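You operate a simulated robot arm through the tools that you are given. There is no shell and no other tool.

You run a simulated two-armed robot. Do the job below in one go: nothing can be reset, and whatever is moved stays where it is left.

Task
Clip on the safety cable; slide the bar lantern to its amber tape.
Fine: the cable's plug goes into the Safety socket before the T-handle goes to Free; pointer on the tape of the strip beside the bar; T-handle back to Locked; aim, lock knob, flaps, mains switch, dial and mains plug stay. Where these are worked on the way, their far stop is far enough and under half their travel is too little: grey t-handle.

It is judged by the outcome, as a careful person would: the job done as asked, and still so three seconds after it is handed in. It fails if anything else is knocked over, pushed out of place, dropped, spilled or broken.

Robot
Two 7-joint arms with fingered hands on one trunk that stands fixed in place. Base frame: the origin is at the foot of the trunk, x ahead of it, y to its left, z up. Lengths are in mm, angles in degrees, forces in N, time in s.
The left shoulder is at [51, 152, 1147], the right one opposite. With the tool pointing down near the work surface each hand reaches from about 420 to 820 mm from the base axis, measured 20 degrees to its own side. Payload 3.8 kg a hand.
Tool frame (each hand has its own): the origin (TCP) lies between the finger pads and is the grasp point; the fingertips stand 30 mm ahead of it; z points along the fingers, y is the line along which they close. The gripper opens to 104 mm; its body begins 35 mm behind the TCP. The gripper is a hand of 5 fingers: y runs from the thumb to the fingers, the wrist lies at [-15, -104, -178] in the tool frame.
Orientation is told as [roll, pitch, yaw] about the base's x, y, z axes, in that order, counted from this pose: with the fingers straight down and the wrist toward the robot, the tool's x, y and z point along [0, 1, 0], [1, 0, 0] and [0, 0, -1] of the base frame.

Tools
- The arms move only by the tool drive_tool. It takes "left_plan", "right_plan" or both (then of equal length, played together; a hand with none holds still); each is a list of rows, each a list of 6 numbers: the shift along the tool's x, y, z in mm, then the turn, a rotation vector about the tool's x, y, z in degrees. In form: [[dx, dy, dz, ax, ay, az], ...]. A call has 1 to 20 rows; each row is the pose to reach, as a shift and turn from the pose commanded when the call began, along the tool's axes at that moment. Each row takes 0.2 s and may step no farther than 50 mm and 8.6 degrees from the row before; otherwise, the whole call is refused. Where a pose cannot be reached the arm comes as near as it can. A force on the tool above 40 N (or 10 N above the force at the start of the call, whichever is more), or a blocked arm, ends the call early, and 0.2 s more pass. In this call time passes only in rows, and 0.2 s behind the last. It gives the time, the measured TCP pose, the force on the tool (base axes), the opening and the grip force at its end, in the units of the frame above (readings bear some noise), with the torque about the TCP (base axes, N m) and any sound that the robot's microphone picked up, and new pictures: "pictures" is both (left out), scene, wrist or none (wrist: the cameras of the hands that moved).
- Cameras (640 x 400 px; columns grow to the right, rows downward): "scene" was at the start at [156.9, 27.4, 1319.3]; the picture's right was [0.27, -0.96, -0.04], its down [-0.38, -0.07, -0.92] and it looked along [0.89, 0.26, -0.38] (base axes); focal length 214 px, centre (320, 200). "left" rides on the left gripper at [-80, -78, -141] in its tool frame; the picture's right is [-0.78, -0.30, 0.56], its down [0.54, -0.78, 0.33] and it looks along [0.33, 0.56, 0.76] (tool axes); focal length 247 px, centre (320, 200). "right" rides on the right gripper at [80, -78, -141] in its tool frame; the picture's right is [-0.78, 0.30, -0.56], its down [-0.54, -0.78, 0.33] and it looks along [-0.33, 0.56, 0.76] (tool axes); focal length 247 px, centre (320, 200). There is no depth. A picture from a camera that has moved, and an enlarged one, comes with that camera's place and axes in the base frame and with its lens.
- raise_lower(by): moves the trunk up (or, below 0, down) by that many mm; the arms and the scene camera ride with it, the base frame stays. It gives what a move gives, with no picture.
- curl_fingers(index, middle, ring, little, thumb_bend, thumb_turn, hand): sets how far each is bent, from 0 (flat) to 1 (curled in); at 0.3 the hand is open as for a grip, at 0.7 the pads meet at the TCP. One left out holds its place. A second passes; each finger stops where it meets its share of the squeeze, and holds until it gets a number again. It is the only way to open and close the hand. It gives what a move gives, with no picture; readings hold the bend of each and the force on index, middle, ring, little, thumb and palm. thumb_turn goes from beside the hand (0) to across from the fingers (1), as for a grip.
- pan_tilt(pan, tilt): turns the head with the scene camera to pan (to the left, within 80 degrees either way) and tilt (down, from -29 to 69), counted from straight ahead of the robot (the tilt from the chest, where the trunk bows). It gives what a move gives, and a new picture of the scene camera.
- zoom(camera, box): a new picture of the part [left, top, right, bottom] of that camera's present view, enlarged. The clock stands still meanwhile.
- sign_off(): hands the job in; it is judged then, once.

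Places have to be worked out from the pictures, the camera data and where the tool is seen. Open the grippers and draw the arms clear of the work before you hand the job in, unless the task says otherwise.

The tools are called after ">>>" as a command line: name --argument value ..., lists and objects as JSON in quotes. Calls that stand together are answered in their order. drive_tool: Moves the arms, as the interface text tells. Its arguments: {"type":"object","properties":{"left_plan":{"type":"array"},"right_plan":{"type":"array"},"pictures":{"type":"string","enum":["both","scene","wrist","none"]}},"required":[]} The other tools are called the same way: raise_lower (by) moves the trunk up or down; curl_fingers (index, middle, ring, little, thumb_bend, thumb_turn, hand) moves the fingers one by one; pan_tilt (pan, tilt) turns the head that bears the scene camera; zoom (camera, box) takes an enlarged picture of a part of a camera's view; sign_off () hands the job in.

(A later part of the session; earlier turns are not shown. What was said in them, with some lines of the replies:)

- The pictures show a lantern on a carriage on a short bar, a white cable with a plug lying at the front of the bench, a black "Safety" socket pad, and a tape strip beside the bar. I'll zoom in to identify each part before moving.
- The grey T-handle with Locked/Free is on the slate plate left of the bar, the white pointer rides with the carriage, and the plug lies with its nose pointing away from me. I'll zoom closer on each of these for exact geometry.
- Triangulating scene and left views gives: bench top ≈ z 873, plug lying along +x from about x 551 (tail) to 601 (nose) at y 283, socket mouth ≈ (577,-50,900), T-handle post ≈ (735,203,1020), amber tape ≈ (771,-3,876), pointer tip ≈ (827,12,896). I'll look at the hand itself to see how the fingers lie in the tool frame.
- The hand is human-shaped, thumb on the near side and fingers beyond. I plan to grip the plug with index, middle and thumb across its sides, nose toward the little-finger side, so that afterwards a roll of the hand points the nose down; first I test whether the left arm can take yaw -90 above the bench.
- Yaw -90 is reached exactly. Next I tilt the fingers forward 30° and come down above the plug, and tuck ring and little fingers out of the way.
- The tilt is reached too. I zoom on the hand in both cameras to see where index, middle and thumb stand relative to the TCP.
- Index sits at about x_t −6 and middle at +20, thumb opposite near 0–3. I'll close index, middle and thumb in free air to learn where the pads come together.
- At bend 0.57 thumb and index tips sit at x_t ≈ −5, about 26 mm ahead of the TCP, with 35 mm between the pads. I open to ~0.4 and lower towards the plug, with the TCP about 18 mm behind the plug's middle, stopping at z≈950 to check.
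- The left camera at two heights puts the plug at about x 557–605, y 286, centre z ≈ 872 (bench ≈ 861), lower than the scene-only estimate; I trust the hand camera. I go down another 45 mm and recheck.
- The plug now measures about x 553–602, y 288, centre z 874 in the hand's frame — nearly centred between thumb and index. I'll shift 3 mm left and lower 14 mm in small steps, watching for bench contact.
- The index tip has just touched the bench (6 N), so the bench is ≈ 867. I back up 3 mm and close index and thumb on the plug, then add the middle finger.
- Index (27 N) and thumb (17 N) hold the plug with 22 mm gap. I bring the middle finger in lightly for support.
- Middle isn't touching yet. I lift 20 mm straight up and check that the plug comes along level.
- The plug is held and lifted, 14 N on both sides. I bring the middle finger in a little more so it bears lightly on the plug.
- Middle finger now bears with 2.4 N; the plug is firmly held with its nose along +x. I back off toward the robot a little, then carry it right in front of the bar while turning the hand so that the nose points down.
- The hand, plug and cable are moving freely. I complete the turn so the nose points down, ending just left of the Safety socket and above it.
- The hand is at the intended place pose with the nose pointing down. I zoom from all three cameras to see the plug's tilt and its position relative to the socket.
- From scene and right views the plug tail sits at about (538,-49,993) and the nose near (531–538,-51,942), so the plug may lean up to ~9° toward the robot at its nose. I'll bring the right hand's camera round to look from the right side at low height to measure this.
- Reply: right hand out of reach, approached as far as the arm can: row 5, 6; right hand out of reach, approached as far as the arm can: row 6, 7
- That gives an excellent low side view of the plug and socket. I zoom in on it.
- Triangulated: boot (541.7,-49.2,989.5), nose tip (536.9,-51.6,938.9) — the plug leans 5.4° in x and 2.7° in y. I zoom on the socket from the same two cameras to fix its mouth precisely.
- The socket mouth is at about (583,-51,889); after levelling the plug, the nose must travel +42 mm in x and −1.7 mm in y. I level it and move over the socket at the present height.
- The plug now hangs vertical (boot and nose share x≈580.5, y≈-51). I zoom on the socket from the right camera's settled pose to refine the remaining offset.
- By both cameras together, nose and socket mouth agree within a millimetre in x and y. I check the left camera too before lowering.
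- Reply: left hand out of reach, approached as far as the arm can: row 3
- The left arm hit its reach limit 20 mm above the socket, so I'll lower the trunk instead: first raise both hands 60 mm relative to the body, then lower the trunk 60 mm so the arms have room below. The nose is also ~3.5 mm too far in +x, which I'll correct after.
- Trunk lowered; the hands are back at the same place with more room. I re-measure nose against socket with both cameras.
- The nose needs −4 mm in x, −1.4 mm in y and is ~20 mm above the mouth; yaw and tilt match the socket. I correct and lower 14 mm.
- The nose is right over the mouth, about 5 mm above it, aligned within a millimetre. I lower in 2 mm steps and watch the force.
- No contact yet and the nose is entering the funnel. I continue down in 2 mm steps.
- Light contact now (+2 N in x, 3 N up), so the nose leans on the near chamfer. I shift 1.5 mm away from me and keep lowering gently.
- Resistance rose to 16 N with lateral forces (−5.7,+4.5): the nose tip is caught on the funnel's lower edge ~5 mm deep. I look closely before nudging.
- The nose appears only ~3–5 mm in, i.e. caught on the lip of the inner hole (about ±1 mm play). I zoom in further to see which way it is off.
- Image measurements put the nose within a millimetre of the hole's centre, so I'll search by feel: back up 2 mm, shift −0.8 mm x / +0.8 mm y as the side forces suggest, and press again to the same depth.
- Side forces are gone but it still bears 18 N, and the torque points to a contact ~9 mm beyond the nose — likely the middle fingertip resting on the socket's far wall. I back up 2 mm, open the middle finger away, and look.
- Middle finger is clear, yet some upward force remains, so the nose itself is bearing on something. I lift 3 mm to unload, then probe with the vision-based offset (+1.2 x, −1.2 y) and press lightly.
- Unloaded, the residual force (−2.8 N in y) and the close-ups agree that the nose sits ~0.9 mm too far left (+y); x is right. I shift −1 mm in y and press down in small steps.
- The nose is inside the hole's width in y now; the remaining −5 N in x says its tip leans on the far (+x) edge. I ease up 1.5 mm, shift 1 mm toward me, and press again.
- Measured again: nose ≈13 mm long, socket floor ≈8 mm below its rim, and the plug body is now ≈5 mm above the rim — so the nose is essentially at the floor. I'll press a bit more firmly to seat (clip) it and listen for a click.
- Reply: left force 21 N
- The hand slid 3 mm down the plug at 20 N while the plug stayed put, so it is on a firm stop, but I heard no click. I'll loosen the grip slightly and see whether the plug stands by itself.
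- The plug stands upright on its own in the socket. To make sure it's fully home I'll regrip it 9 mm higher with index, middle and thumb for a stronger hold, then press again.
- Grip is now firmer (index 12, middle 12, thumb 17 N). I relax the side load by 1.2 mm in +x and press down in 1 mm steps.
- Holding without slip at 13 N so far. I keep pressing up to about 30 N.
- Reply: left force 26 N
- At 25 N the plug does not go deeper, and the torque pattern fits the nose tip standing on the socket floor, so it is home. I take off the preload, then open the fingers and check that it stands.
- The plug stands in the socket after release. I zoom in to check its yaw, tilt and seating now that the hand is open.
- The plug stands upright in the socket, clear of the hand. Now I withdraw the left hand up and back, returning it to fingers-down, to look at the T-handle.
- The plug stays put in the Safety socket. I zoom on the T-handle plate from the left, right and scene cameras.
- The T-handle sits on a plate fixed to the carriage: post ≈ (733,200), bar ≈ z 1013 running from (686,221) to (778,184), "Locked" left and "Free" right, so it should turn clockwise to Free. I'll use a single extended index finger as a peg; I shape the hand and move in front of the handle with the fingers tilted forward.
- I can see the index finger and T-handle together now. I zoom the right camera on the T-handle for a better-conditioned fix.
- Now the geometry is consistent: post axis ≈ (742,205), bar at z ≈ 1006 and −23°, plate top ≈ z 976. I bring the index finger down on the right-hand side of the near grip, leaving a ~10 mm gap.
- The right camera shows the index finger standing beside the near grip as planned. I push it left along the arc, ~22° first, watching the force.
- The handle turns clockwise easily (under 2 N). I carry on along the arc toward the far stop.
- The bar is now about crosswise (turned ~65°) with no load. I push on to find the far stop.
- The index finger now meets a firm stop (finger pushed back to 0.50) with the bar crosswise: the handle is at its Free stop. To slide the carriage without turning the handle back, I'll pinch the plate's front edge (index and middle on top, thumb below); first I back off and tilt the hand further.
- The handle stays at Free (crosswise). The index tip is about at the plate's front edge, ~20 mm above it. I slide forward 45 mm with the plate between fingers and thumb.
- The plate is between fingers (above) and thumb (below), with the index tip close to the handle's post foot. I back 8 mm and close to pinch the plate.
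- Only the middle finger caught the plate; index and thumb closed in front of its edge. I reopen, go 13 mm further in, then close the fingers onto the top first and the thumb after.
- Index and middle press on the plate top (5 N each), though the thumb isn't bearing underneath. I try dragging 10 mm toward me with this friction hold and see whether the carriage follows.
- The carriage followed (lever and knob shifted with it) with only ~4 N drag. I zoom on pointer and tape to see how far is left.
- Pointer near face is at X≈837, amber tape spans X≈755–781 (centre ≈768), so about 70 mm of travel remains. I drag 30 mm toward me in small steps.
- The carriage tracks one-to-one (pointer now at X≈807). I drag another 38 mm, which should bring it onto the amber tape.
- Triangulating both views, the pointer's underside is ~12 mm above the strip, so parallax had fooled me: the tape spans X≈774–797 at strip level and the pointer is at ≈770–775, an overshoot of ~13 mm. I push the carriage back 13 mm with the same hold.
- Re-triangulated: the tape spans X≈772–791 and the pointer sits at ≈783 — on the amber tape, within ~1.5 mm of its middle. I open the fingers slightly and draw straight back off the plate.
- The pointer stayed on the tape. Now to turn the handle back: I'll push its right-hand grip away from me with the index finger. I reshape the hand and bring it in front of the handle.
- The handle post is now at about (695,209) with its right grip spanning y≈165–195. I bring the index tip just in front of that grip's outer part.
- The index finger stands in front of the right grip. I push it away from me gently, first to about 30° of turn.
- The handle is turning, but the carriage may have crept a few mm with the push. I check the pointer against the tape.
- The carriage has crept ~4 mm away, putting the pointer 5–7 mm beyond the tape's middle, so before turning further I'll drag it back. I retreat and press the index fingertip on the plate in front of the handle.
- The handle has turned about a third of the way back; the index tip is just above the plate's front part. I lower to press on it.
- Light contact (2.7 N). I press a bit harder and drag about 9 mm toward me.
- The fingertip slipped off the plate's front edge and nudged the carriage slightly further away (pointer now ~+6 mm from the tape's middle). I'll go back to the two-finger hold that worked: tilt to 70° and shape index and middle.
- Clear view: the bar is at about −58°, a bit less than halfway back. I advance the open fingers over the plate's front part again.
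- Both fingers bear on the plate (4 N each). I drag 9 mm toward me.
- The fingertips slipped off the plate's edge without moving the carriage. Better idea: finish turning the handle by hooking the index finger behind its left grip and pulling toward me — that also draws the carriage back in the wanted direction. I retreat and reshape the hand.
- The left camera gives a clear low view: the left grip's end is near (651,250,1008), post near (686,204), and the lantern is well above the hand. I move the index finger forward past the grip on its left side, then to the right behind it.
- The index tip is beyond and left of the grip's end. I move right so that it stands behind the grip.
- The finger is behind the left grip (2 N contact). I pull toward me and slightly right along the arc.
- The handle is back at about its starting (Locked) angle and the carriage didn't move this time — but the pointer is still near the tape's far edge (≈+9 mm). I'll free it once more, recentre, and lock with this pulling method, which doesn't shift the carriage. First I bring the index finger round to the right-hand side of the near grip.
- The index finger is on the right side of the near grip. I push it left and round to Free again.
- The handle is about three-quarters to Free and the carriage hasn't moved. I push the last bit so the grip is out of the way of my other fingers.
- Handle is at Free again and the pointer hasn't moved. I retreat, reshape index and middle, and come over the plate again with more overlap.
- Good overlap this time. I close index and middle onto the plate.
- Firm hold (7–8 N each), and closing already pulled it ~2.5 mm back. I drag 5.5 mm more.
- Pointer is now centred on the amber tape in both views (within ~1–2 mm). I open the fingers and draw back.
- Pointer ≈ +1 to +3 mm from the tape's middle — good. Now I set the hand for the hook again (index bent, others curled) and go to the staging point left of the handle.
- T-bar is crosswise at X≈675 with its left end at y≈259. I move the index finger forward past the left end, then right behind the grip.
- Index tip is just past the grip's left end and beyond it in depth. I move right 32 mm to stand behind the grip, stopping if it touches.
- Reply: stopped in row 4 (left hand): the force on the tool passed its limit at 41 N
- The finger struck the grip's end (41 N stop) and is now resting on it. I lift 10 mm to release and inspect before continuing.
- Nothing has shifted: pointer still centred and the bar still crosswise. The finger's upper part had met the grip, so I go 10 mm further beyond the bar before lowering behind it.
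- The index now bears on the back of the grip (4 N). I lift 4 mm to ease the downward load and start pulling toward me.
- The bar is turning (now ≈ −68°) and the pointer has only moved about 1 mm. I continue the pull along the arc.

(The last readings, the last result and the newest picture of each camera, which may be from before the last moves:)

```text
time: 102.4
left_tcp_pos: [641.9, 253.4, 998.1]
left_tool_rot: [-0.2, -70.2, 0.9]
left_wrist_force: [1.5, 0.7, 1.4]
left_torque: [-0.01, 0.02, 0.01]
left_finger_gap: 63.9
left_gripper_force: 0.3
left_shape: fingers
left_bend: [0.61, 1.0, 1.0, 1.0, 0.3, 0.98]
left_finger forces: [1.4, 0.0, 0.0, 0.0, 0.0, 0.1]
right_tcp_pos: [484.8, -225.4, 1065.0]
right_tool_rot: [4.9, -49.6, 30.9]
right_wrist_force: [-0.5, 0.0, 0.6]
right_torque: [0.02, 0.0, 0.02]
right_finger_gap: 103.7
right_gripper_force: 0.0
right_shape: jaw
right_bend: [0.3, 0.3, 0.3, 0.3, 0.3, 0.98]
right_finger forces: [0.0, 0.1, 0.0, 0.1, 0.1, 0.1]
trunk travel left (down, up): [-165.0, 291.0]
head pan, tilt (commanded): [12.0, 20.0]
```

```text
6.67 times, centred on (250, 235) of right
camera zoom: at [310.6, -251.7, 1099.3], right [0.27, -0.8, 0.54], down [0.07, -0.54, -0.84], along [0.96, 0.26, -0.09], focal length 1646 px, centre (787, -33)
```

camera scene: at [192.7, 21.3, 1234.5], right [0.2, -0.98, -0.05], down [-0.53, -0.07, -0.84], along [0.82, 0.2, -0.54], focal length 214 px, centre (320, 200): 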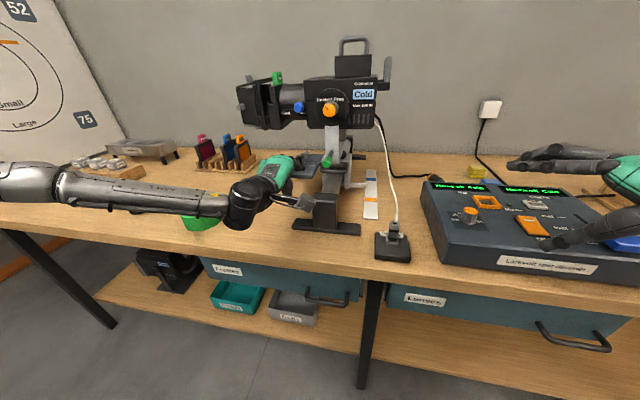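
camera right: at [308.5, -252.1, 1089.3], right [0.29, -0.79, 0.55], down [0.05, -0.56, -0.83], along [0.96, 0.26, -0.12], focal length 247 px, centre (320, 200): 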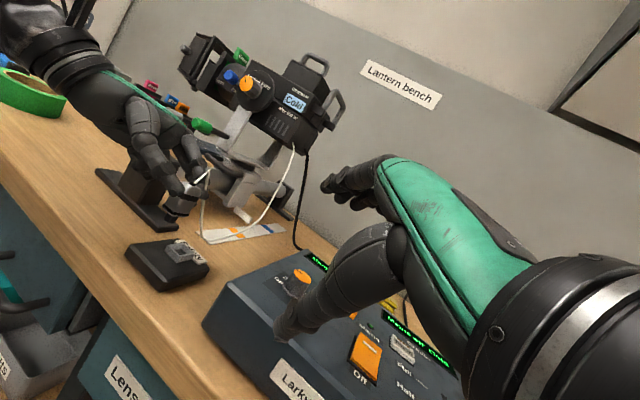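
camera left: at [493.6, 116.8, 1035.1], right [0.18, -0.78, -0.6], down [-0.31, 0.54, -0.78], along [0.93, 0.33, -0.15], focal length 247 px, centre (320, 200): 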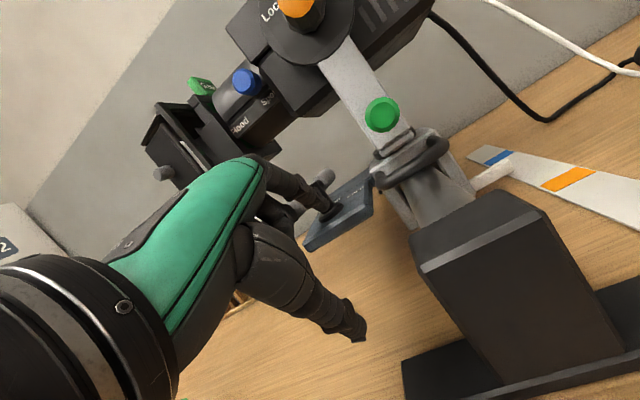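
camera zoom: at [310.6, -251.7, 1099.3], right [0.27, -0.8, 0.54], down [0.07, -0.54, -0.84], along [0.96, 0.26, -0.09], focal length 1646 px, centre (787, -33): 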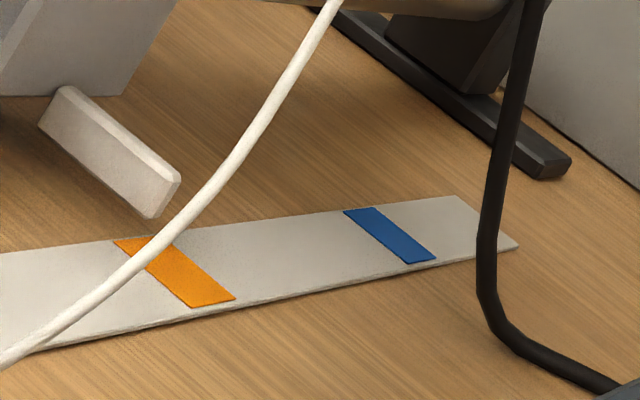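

Now ≈ −45°, with no drift of the pointer. I finish the arc toward the Locked stop, pushing mostly to the right at the end.

>>> drive_tool --left_plan '[[-3, -1.7, -4.7, 0, 0, 0], [-6.5, -3.4, -9.4, 0, 0, 0], [-10, -5.1, -14.1, 0, 0, 0], [-14, -5.8, -16, 0, 0, 0]]' --pictures "none"

>>> zoom --camera "scene" --box '[226, 120, 346, 195]'

>>> zoom --camera "left" --box '[240, 100, 480, 280]'

>>> zoom --camera "right" --box '[210, 205, 290, 265]'

```text
time: 103.4
left_tcp_pos: [626.7, 240.3, 998.0]
left_tool_rot: [-0.5, -70.2, 1.2]
left_wrist_force: [1.9, 3.7, 0.2]
left_torque: [-0.03, 0.03, 0.05]
left_finger_gap: 62.4
left_gripper_force: 1.5
left_shape: fingers
left_bend: [0.61, 1.0, 1.0, 1.0, 0.3, 0.98]
left_finger forces: [2.9, 0.0, 0.0, 0.0, 0.1, 0.1]
right_tcp_pos: [484.8, -224.8, 1064.9]
right_tool_rot: [4.8, -49.6, 31.0]
right_wrist_force: [0.0, -0.6, 0.1]
right_torque: [-0.04, 0.0, 0.01]
right_finger_gap: 103.8
right_gripper_force: 0.2
right_shape: jaw
right_bend: [0.3, 0.3, 0.3, 0.3, 0.3, 0.98]
right_finger forces: [0.0, 0.0, 0.0, 0.0, 0.0, 0.0]
trunk travel left (down, up): [-165.0, 291.0]
head pan, tilt (commanded): [12.0, 20.0]
```

```text
5.33 times, centred on (286, 158) of scene
camera zoom: at [192.4, 22.2, 1234.5], right [0.2, -0.98, -0.05], down [-0.53, -0.07, -0.84], along [0.82, 0.2, -0.54], focal length 1144 px, centre (501, 427)
```

zoom: 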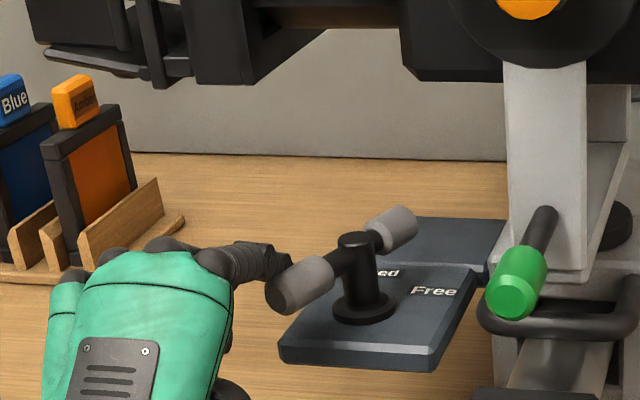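

```text
2.22 times, centred on (360, 190) of left
camera zoom: at [468.9, 157.6, 972.9], right [0.43, -0.77, -0.47], down [0.04, 0.53, -0.84], along [0.9, 0.35, 0.26], focal length 549 px, centre (231, 222)
```

zoom: 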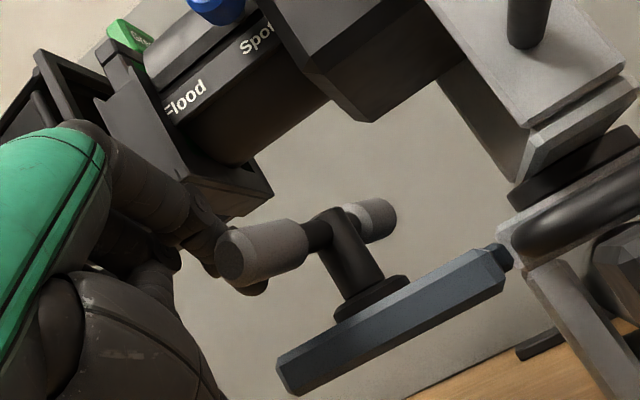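

```text
6.67 times, centred on (250, 235) of right
camera zoom: at [310.9, -250.9, 1099.4], right [0.27, -0.8, 0.54], down [0.07, -0.54, -0.84], along [0.96, 0.26, -0.09], focal length 1646 px, centre (787, -33)
```

zoom: 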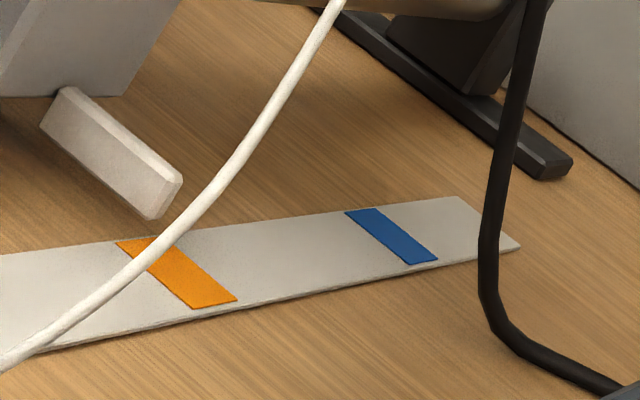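

The bar is back to its starting angle with 3.7 N resisting — probably the stop. I push a few mm more to confirm that it's against the Locked stop.

>>> drive_tool --left_plan '[[-2.5, -0.3, -0.9, 0, 0, 0], [-5, -0.7, -1.9, 0, 0, 0]]' --pictures "none"

>>> zoom --camera "scene" --box '[226, 120, 346, 195]'

>>> zoom --camera "right" --box '[210, 205, 290, 265]'

```text
time: 104.0
left_tcp_pos: [625.4, 236.4, 997.1]
left_tool_rot: [-0.7, -70.2, 1.7]
left_wrist_force: [4.7, 11.6, 1.4]
left_torque: [-0.2, 0.06, 0.26]
left_finger_gap: 64.8
left_gripper_force: 4.7
left_shape: fingers
left_bend: [0.6, 1.0, 1.0, 1.0, 0.3, 0.98]
left_finger forces: [10.4, 0.0, 0.0, 0.0, 0.0, 0.1]
right_tcp_pos: [485.5, -223.3, 1064.2]
right_tool_rot: [4.7, -49.6, 31.1]
right_wrist_force: [0.0, 0.2, -0.8]
right_torque: [0.02, 0.0, 0.02]
right_finger_gap: 104.1
right_gripper_force: 0.0
right_shape: jaw
right_bend: [0.3, 0.3, 0.3, 0.3, 0.3, 0.98]
right_finger forces: [0.0, 0.0, 0.0, 0.0, 0.0, 0.1]
trunk travel left (down, up): [-165.0, 291.0]
head pan, tilt (commanded): [12.0, 20.0]
```

```text
5.33 times, centred on (286, 158) of scene
camera zoom: at [193.0, 24.0, 1234.4], right [0.2, -0.98, -0.04], down [-0.53, -0.07, -0.84], along [0.82, 0.2, -0.54], focal length 1144 px, centre (501, 427)
```

zoom: 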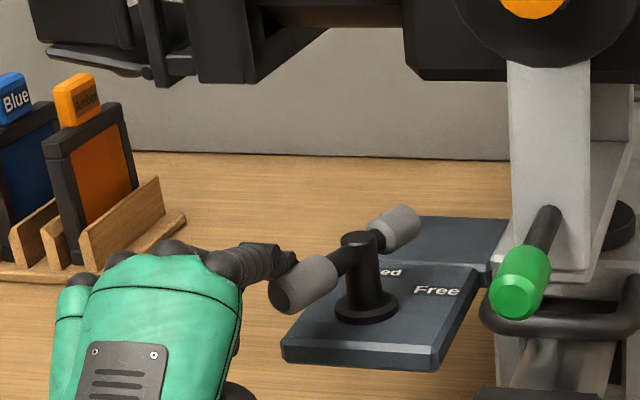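

```text
6.67 times, centred on (250, 235) of right
camera zoom: at [311.5, -249.3, 1099.6], right [0.27, -0.8, 0.54], down [0.07, -0.55, -0.84], along [0.96, 0.26, -0.09], focal length 1646 px, centre (787, -33)
```

zoom: 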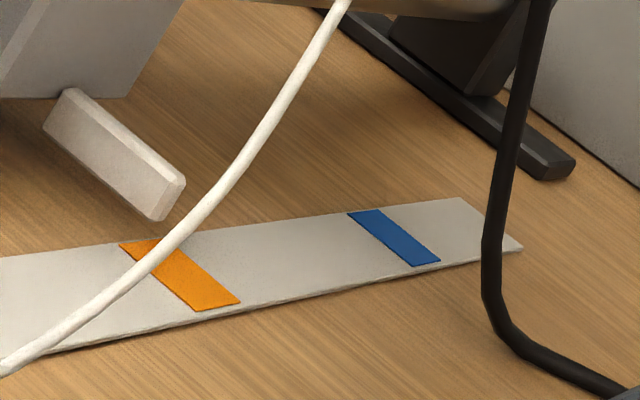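

11.6 N with no further turn: the handle is firmly against its Locked stop, and the pointer is still on the tape. I take the finger off to the left and draw the hand back.

>>> drive_tool --left_plan '[[12, 0, 0, 0, 0, 0], [26, 0, 0, 0, 0, 0], [26, -8.6, -23.5, 0, 0, 0], [26, -17.1, -47, 0, 0, 0], [26, -8.6, -82, 0, 0, 0], [26, 0, -117, 0, 0, 0]]' --pictures "scene"

>>> zoom --camera "scene" --box '[256, 130, 376, 205]'

>>> zoom --camera "scene" --box '[346, 165, 386, 225]'

>>> zoom --camera "right" --box '[210, 205, 290, 265]'

>>> zoom --camera "right" --box '[40, 60, 300, 285]'

```text
time: 105.4
left_tcp_pos: [512.7, 259.9, 1037.0]
left_tool_rot: [-0.4, -70.2, 0.9]
left_wrist_force: [-1.1, 0.1, 0.1]
left_torque: [0.0, 0.01, 0.01]
left_finger_gap: 62.0
left_gripper_force: 0.0
left_shape: fingers
left_bend: [0.62, 1.0, 1.0, 1.0, 0.3, 0.98]
left_finger forces: [0.0, 0.0, 0.0, 0.1, 0.1, 0.0]
right_tcp_pos: [483.2, -226.5, 1065.1]
right_tool_rot: [4.9, -49.7, 31.0]
right_wrist_force: [0.9, 0.1, 0.3]
right_torque: [-0.01, 0.02, -0.02]
right_finger_gap: 103.9
right_gripper_force: 0.0
right_shape: jaw
right_bend: [0.3, 0.3, 0.3, 0.3, 0.3, 0.98]
right_finger forces: [0.1, 0.0, 0.0, 0.1, 0.0, 0.0]
trunk travel left (down, up): [-165.0, 291.0]
head pan, tilt (commanded): [12.0, 20.0]
camera scene: at [190.7, 21.7, 1234.9], right [0.2, -0.98, -0.05], down [-0.53, -0.07, -0.84], along [0.82, 0.2, -0.54], focal length 214 px, centre (320, 200)
```

scene: 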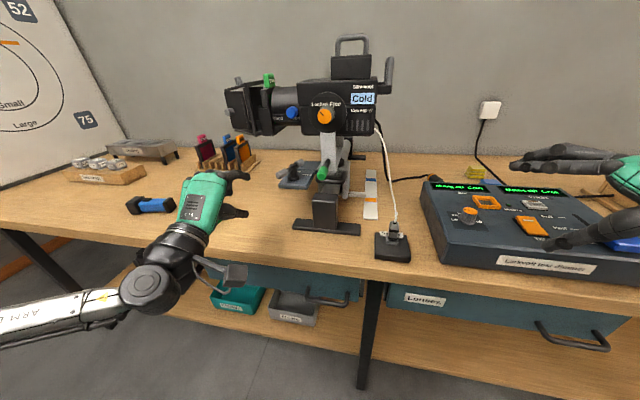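

```text
5.33 times, centred on (316, 168) of scene
camera zoom: at [190.7, 21.7, 1234.9], right [0.2, -0.98, -0.05], down [-0.53, -0.07, -0.84], along [0.82, 0.2, -0.54], focal length 1144 px, centre (341, 373)
```

zoom: 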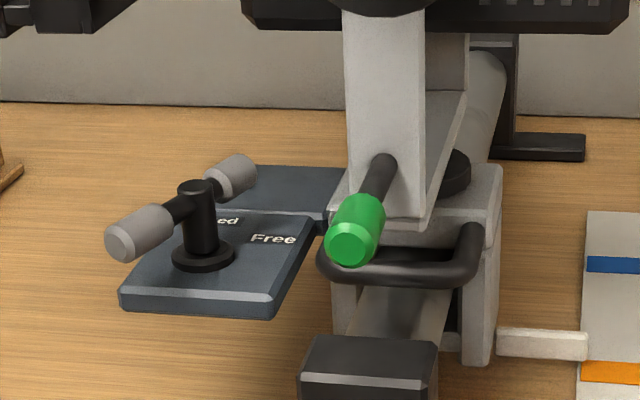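

```text
6.67 times, centred on (366, 195) of scene
camera zoom: at [190.7, 21.7, 1234.9], right [0.2, -0.98, -0.05], down [-0.53, -0.07, -0.84], along [0.82, 0.2, -0.54], focal length 1430 px, centre (13, 233)
```

zoom: 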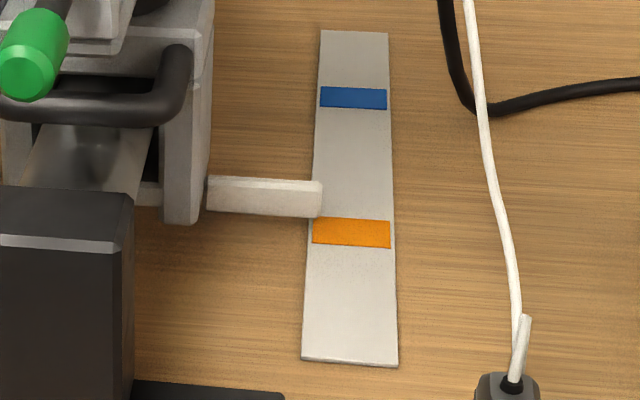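

```text
6.67 times, centred on (250, 235) of right
camera zoom: at [309.2, -251.5, 1099.8], right [0.27, -0.8, 0.54], down [0.07, -0.54, -0.84], along [0.96, 0.26, -0.09], focal length 1646 px, centre (787, -33)
```

zoom: 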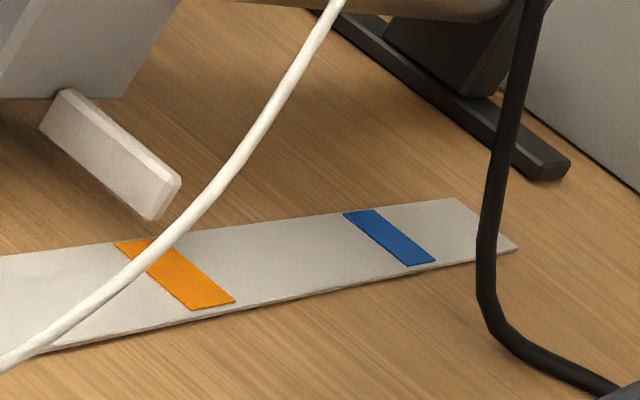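

```text
1.78 times, centred on (170, 172) of right
camera zoom: at [309.2, -251.5, 1099.8], right [0.27, -0.8, 0.54], down [0.07, -0.54, -0.84], along [0.96, 0.26, -0.09], focal length 439 px, centre (587, 249)
```

zoom: 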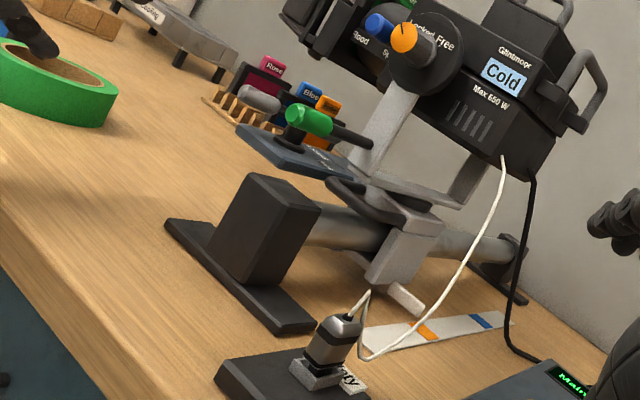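

Handle at Locked, pointer on tape, plug still in its socket. I raise the right hand (its camera gives me a second viewpoint) and bring the left hand back to a neutral pose with open fingers.

>>> drive_tool --left_plan '[[6.7, 11.8, -14.1, 7.8, 0, 0], [13.3, 23.6, -28.2, 15.6, 0, 0], [20, 35.3, -42.3, 23.4, 0, 0], [26.7, 47.1, -56.4, 31.1, 0, 0], [33.3, 58.9, -70.6, 38.9, 0, 0], [40, 70.7, -84.7, 46.7, 0, 0], [46.7, 82.4, -98.8, 54.5, 0, 0], [53.3, 94.2, -112.9, 62.2, 0, 0], [60, 106, -127, 70, 0, 0]]' --right_plan '[[1, 12.7, -10.8, 0, 0, 0], [1.9, 25.3, -21.5, 0, 0, 0], [2.9, 38, -32.3, 0, 0, 0], [3.8, 50.7, -43, 0, 0, 0], [4.8, 63.3, -53.8, 0, 0, 0], [5.7, 76, -64.6, 0, 0, 0], [6.7, 88.7, -75.3, 0, 0, 0], [7.6, 101.3, -86.1, 0, 0, 0], [8.6, 114, -96.9, 0, 0, 0]]' --pictures "both"

>>> curl_fingers --hand "left" --index 0.3 --middle 0.3 --ring 0.3 --little 0.3 --thumb_bend 0.3

>>> zoom --camera "right" --box '[0, 0, 640, 400]'

```text
time: 107.4
left_tcp_pos: [427.8, 315.2, 1179.8]
left_tool_rot: [-0.1, -0.2, 0.6]
left_wrist_force: [0.3, -0.5, 0.0]
left_torque: [0.01, 0.0, -0.03]
left_finger_gap: 62.1
left_gripper_force: 0.0
left_shape: fingers
left_bend: [0.62, 1.0, 1.0, 1.0, 0.3, 0.98]
left_finger forces: [0.1, 0.0, 0.0, 0.1, 0.0, 0.1]
left hand out of reach, approached as far as the arm can: row 1, 2, 3, 4
right_tcp_pos: [484.8, -225.4, 1214.6]
right_tool_rot: [5.1, -49.6, 30.9]
right_wrist_force: [0.5, -0.5, 0.4]
right_torque: [0.03, 0.02, -0.02]
right_finger_gap: 104.0
right_gripper_force: 0.0
right_shape: jaw
right_bend: [0.3, 0.3, 0.3, 0.3, 0.3, 0.98]
right_finger forces: [0.0, 0.0, 0.0, 0.0, 0.0, 0.0]
trunk travel left (down, up): [-165.0, 291.0]
head pan, tilt (commanded): [12.0, 20.0]
camera scene: at [191.7, 21.3, 1234.7], right [0.2, -0.98, -0.05], down [-0.53, -0.07, -0.84], along [0.82, 0.2, -0.54], focal length 214 px, centre (320, 200)
camera right: at [310.8, -251.3, 1249.4], right [0.27, -0.8, 0.54], down [0.07, -0.54, -0.84], along [0.96, 0.26, -0.09], focal length 247 px, centre (320, 200)
camera left: at [351.5, 233.9, 1322.5], right [-0.29, -0.78, -0.56], down [-0.78, 0.53, -0.33], along [0.55, 0.34, -0.76], focal length 247 px, centre (320, 200)
```

scene: 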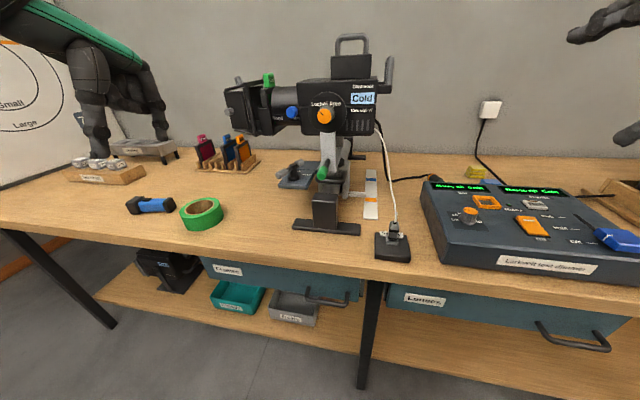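
right: 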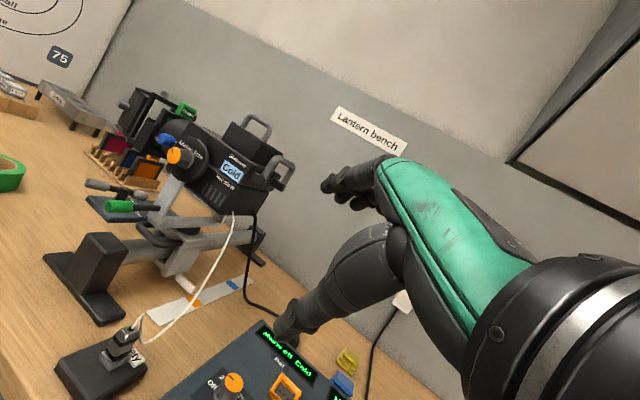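
left: 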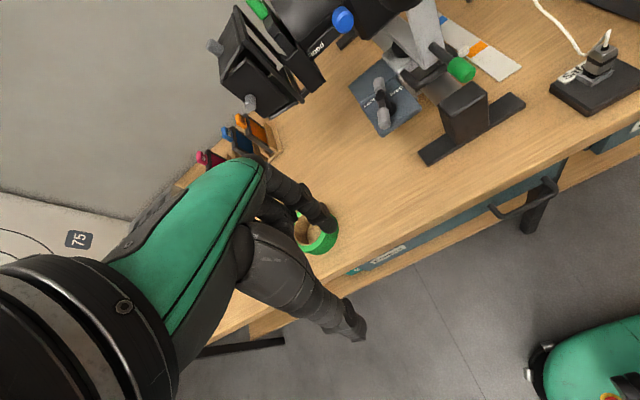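

```text
time: 108.4
left_tcp_pos: [428.4, 314.0, 1180.3]
left_tool_rot: [-0.1, -0.2, 0.6]
left_wrist_force: [0.2, -0.3, 0.4]
left_torque: [-0.02, 0.01, 0.0]
left_finger_gap: 102.7
left_gripper_force: 0.1
left_shape: fingers
left_bend: [0.3, 0.3, 0.3, 0.3, 0.3, 0.98]
left_finger forces: [0.0, 0.0, 0.1, 0.1, 0.0, 0.0]
right_tcp_pos: [486.4, -225.8, 1214.8]
right_tool_rot: [4.9, -49.6, 30.9]
right_wrist_force: [0.9, -0.2, 0.3]
right_torque: [-0.03, 0.02, 0.01]
right_finger_gap: 104.0
right_gripper_force: 0.1
right_shape: jaw
right_bend: [0.3, 0.3, 0.3, 0.3, 0.3, 0.98]
right_finger forces: [0.1, 0.0, 0.0, 0.1, 0.1, 0.0]
trunk travel left (down, up): [-165.0, 291.0]
head pan, tilt (commanded): [12.0, 20.0]
```

```text
1.00 times, centred on (320, 200) of right (not enlarged: the box is as wide or as high as the picture)
camera zoom: at [311.1, -251.2, 1249.1], right [0.27, -0.8, 0.54], down [0.07, -0.54, -0.84], along [0.96, 0.26, -0.09], focal length 247 px, centre (320, 200)
```

zoom: 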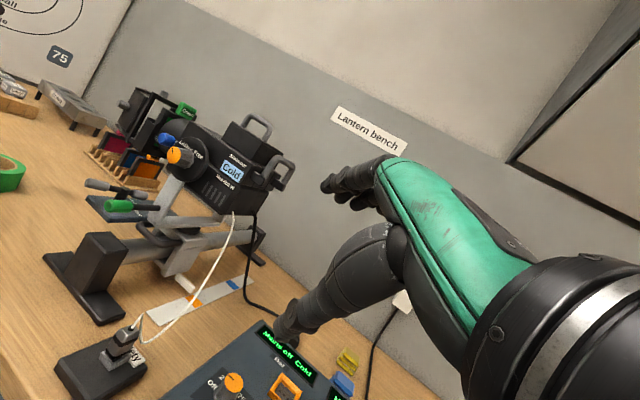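

Zooming from the new, higher right viewpoint and the left camera to re-check pointer, handle and plug.

>>> zoom --camera "right" --box '[150, 255, 246, 325]'

>>> zoom --camera "left" --box '[330, 0, 530, 150]'

>>> zoom --camera "right" --box '[50, 310, 160, 400]'

>>> zoom --camera "left" --box '[540, 20, 640, 120]'

```text
5.71 times, centred on (198, 290) of right
camera zoom: at [311.1, -251.2, 1249.1], right [0.27, -0.8, 0.54], down [0.07, -0.54, -0.84], along [0.96, 0.26, -0.09], focal length 1411 px, centre (1017, -314)
```

zoom: 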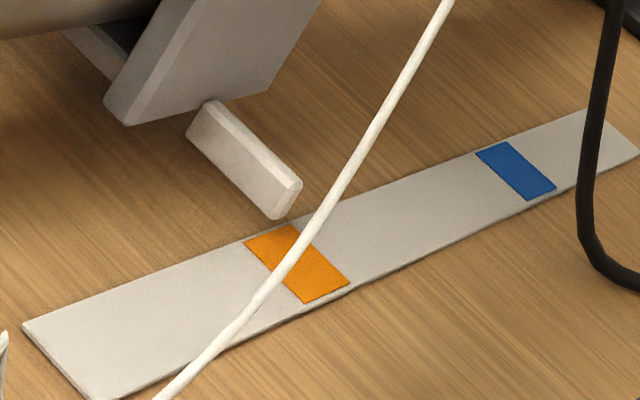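

```text
2.67 times, centred on (430, 75) of left
camera zoom: at [352.0, 233.9, 1321.9], right [-0.29, -0.78, -0.56], down [-0.78, 0.53, -0.34], along [0.55, 0.34, -0.76], focal length 659 px, centre (27, 533)
```

zoom: 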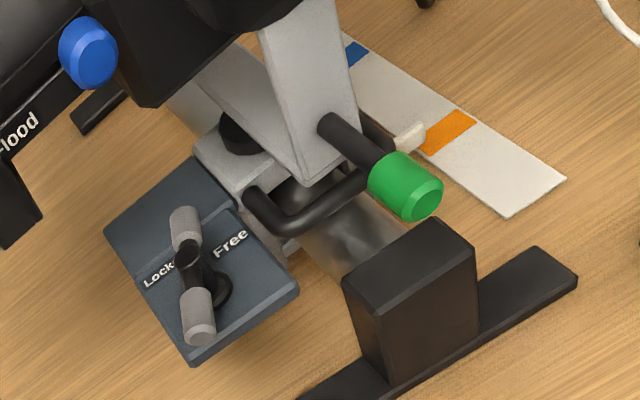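

```text
4.44 times, centred on (105, 355) of right
camera zoom: at [311.1, -251.2, 1249.1], right [0.27, -0.8, 0.54], down [0.07, -0.54, -0.84], along [0.96, 0.26, -0.09], focal length 1098 px, centre (1276, -489)
```

zoom: 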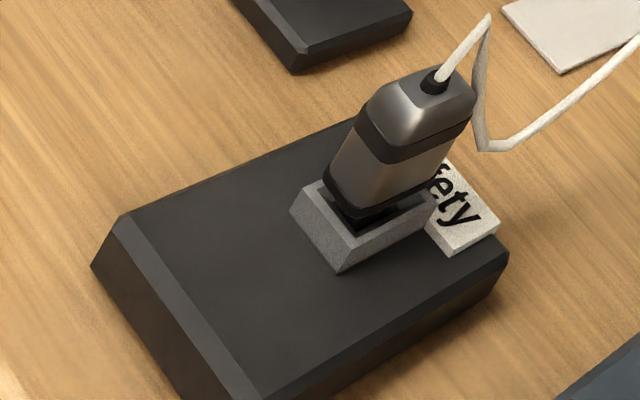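

```text
4.00 times, centred on (590, 70) of left
camera zoom: at [352.0, 233.9, 1321.9], right [-0.29, -0.78, -0.56], down [-0.78, 0.53, -0.34], along [0.55, 0.34, -0.76], focal length 988 px, centre (-760, 720)
```

zoom: 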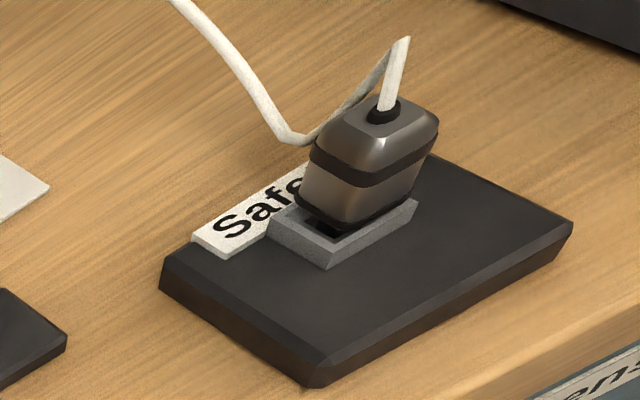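

The second viewpoint confirms the pointer end falls at the middle of the amber tape (about −1 mm ± 3), the handle is at its Locked angle, and the plug is upright in the Safety socket. I draw the right arm back too and take a last look at the whole bench.

>>> drive_tool --right_plan '[[16, -4.7, -24.7, 0, 0, 0], [32, -9.4, -49.5, 0, 0, 0], [47.9, -14.1, -74.2, 0, 0, 0]]' --pictures "both"

>>> pan_tilt --pan 8 --tilt 22

>>> zoom --camera "scene" --box '[200, 20, 440, 250]'

>>> zoom --camera "scene" --box '[340, 190, 420, 260]'

```text
time: 109.2
left_tcp_pos: [427.9, 312.9, 1180.6]
left_tool_rot: [-0.1, -0.2, 0.7]
left_wrist_force: [0.1, -0.5, 0.3]
left_torque: [0.03, -0.05, -0.02]
left_finger_gap: 102.6
left_gripper_force: 0.0
left_shape: fingers
left_bend: [0.3, 0.3, 0.3, 0.3, 0.3, 0.98]
left_finger forces: [0.0, 0.1, 0.0, 0.0, 0.0, 0.0]
right_tcp_pos: [401.8, -226.3, 1254.7]
right_tool_rot: [4.9, -49.6, 31.0]
right_wrist_force: [0.2, -0.2, 0.2]
right_torque: [0.03, 0.0, -0.01]
right_finger_gap: 104.1
right_gripper_force: 0.1
right_shape: jaw
right_bend: [0.3, 0.3, 0.3, 0.3, 0.3, 0.98]
right_finger forces: [0.0, 0.1, 0.1, 0.0, 0.1, 0.1]
trunk travel left (down, up): [-165.0, 291.0]
head pan, tilt (commanded): [12.0, 20.0]
camera scene: at [191.1, 21.2, 1234.8], right [0.2, -0.98, -0.05], down [-0.53, -0.07, -0.84], along [0.82, 0.2, -0.54], focal length 214 px, centre (320, 200)
camera right: at [227.0, -252.2, 1289.2], right [0.27, -0.8, 0.54], down [0.07, -0.54, -0.84], along [0.96, 0.26, -0.09], focal length 247 px, centre (320, 200)
```

scene: 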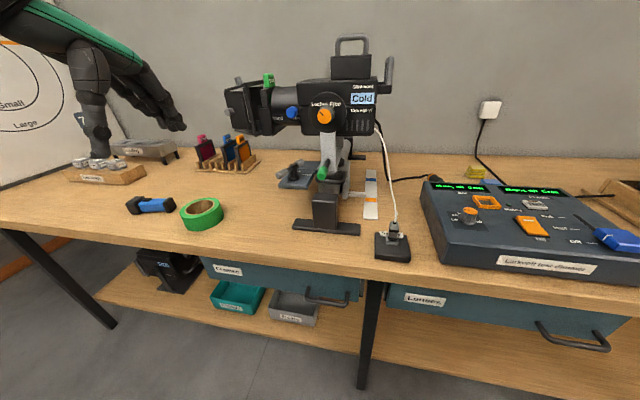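
right: 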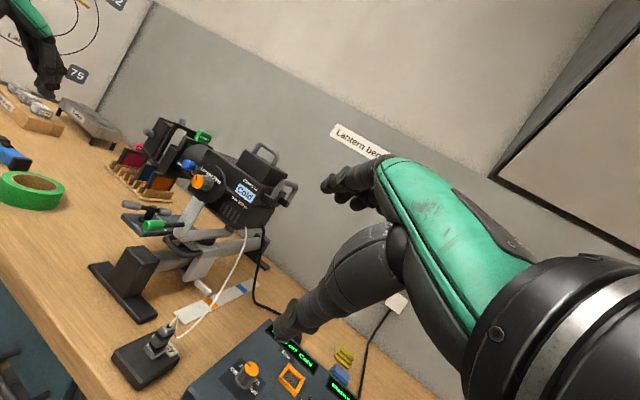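

```text
time: 109.8
left_tcp_pos: [428.6, 314.1, 1180.2]
left_tool_rot: [-0.1, -0.2, 0.6]
left_wrist_force: [0.5, -0.5, 0.1]
left_torque: [0.01, 0.0, 0.02]
left_finger_gap: 102.9
left_gripper_force: 0.0
left_shape: fingers
left_bend: [0.3, 0.3, 0.3, 0.3, 0.3, 0.98]
left_finger forces: [0.1, 0.1, 0.0, 0.0, 0.0, 0.1]
right_tcp_pos: [402.5, -226.9, 1254.3]
right_tool_rot: [5.0, -49.6, 30.8]
right_wrist_force: [-0.4, -0.1, -0.6]
right_torque: [0.02, -0.02, -0.04]
right_finger_gap: 104.0
right_gripper_force: 0.1
right_shape: jaw
right_bend: [0.3, 0.3, 0.3, 0.3, 0.3, 0.98]
right_finger forces: [0.1, 0.1, 0.0, 0.0, 0.0, 0.1]
trunk travel left (down, up): [-165.0, 291.0]
head pan, tilt (commanded): [8.0, 22.0]
camera scene: at [192.1, 15.0, 1231.3], right [0.14, -0.99, -0.03], down [-0.57, -0.05, -0.82], along [0.81, 0.13, -0.57], focal length 214 px, centre (320, 200)
```

scene: 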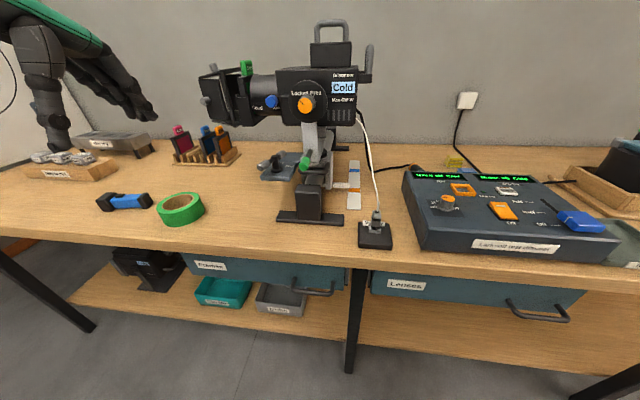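

```text
1.74 times, centred on (320, 135) of scene
camera zoom: at [192.1, 15.0, 1231.3], right [0.14, -0.99, -0.03], down [-0.57, -0.05, -0.82], along [0.81, 0.13, -0.57], focal length 373 px, centre (320, 313)
```

zoom: 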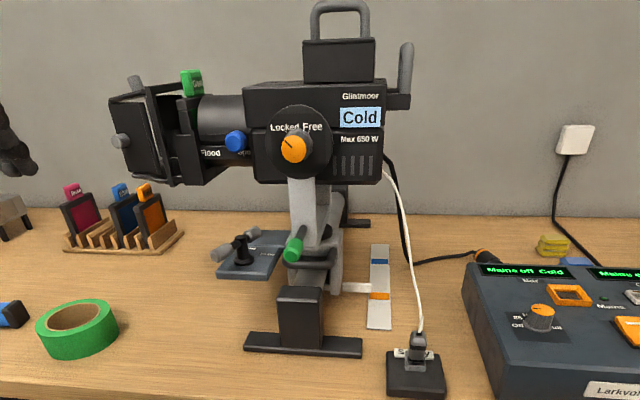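

```text
5.71 times, centred on (380, 225) of scene
camera zoom: at [192.1, 15.0, 1231.3], right [0.14, -0.99, -0.03], down [-0.57, -0.05, -0.82], along [0.81, 0.13, -0.57], focal length 1226 px, centre (-23, 57)
```

zoom: 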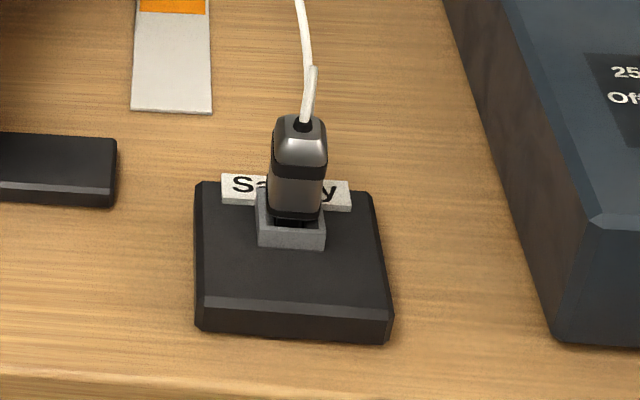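

Everything else is in place. As a last check of the plug's seating depth I zoom closely on it from the left and scene cameras.

>>> zoom --camera "left" --box '[564, 36, 620, 76]'

>>> zoom --camera "scene" --box '[364, 206, 388, 236]'

>>> zoom --camera "right" --box '[136, 320, 192, 360]'

```text
10.00 times, centred on (592, 56) of left
camera zoom: at [352.0, 233.8, 1321.9], right [-0.29, -0.78, -0.56], down [-0.78, 0.53, -0.34], along [0.55, 0.34, -0.76], focal length 2470 px, centre (-2400, 1640)
```

zoom: 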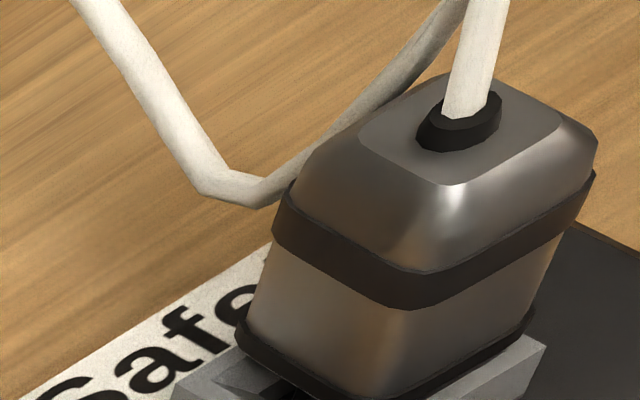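

```text
13.33 times, centred on (376, 221) of scene
camera zoom: at [192.1, 15.0, 1231.3], right [0.14, -0.99, -0.03], down [-0.57, -0.05, -0.82], along [0.81, 0.13, -0.57], focal length 2860 px, centre (-427, -80)
```

zoom: 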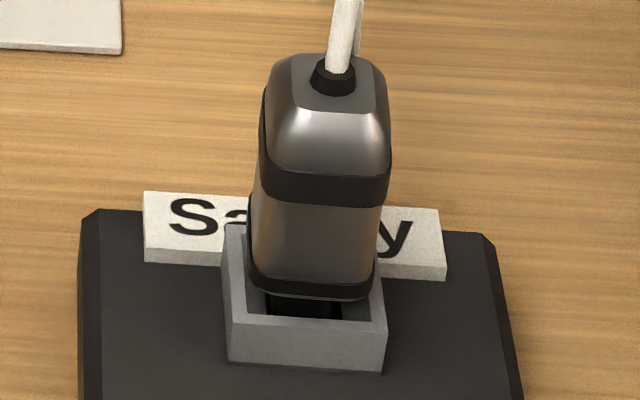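

```text
10.00 times, centred on (164, 340) of right
camera zoom: at [228.4, -251.9, 1288.9], right [0.27, -0.8, 0.54], down [0.07, -0.54, -0.84], along [0.96, 0.26, -0.09], focal length 2470 px, centre (1880, -1200)
```

zoom: 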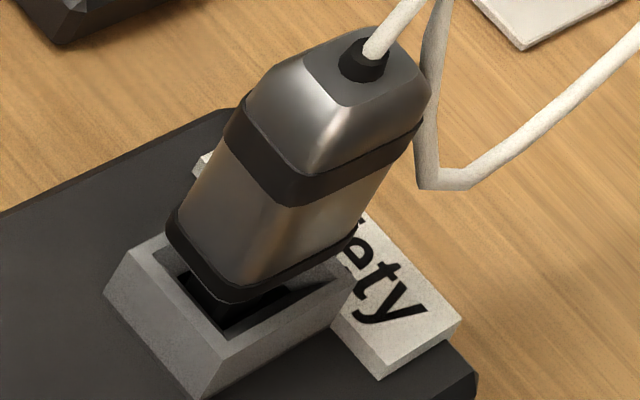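

The job is done, as far as I can check. The safety plug stands upright on the floor of its socket, and it went in before the T-handle was freed. The pointer is over the amber tape and the T-handle is hard against its Locked stop. Nothing else on the bench has moved, and both hands are open and clear. I heard no click from the plug, but it did not go deeper at 25 N. I hand the job in now.

>>> sign_off

```text
The job is handed in.
```

I've handed the job in. The safety cable is plugged in, the lantern's pointer is on the amber tape, and the T-handle is back at Locked.

- **Safety plug:** It went into the Safety socket before the T-handle was first turned to Free. It stands upright on the socket floor and did not go deeper at 25 N. I heard no click, and I did not pull on it to check whether it latches.
- **Pointer:** It is within about 3 mm of the middle of the amber tape, checked from several camera angles. The tape reaches about 10 mm to either side of its middle.
- **T-handle:** It is hard against the Locked stop. It went to Free and back twice, because the first time I locked it the lantern had crept to the tape's far edge. I freed it again, re-centred and locked it without any creep.
- **Hard contact:** While hooking the T-handle back the second time, one finger struck the end of its grip hard enough to trip the 40 N force stop. In the pictures afterwards the pointer and T-handle had not shifted.
- **Everything else:** Aim, lock knob, flaps, mains switch, dial and mains plug look unchanged, and nothing on the bench was knocked over or moved. Both hands are open and clear.
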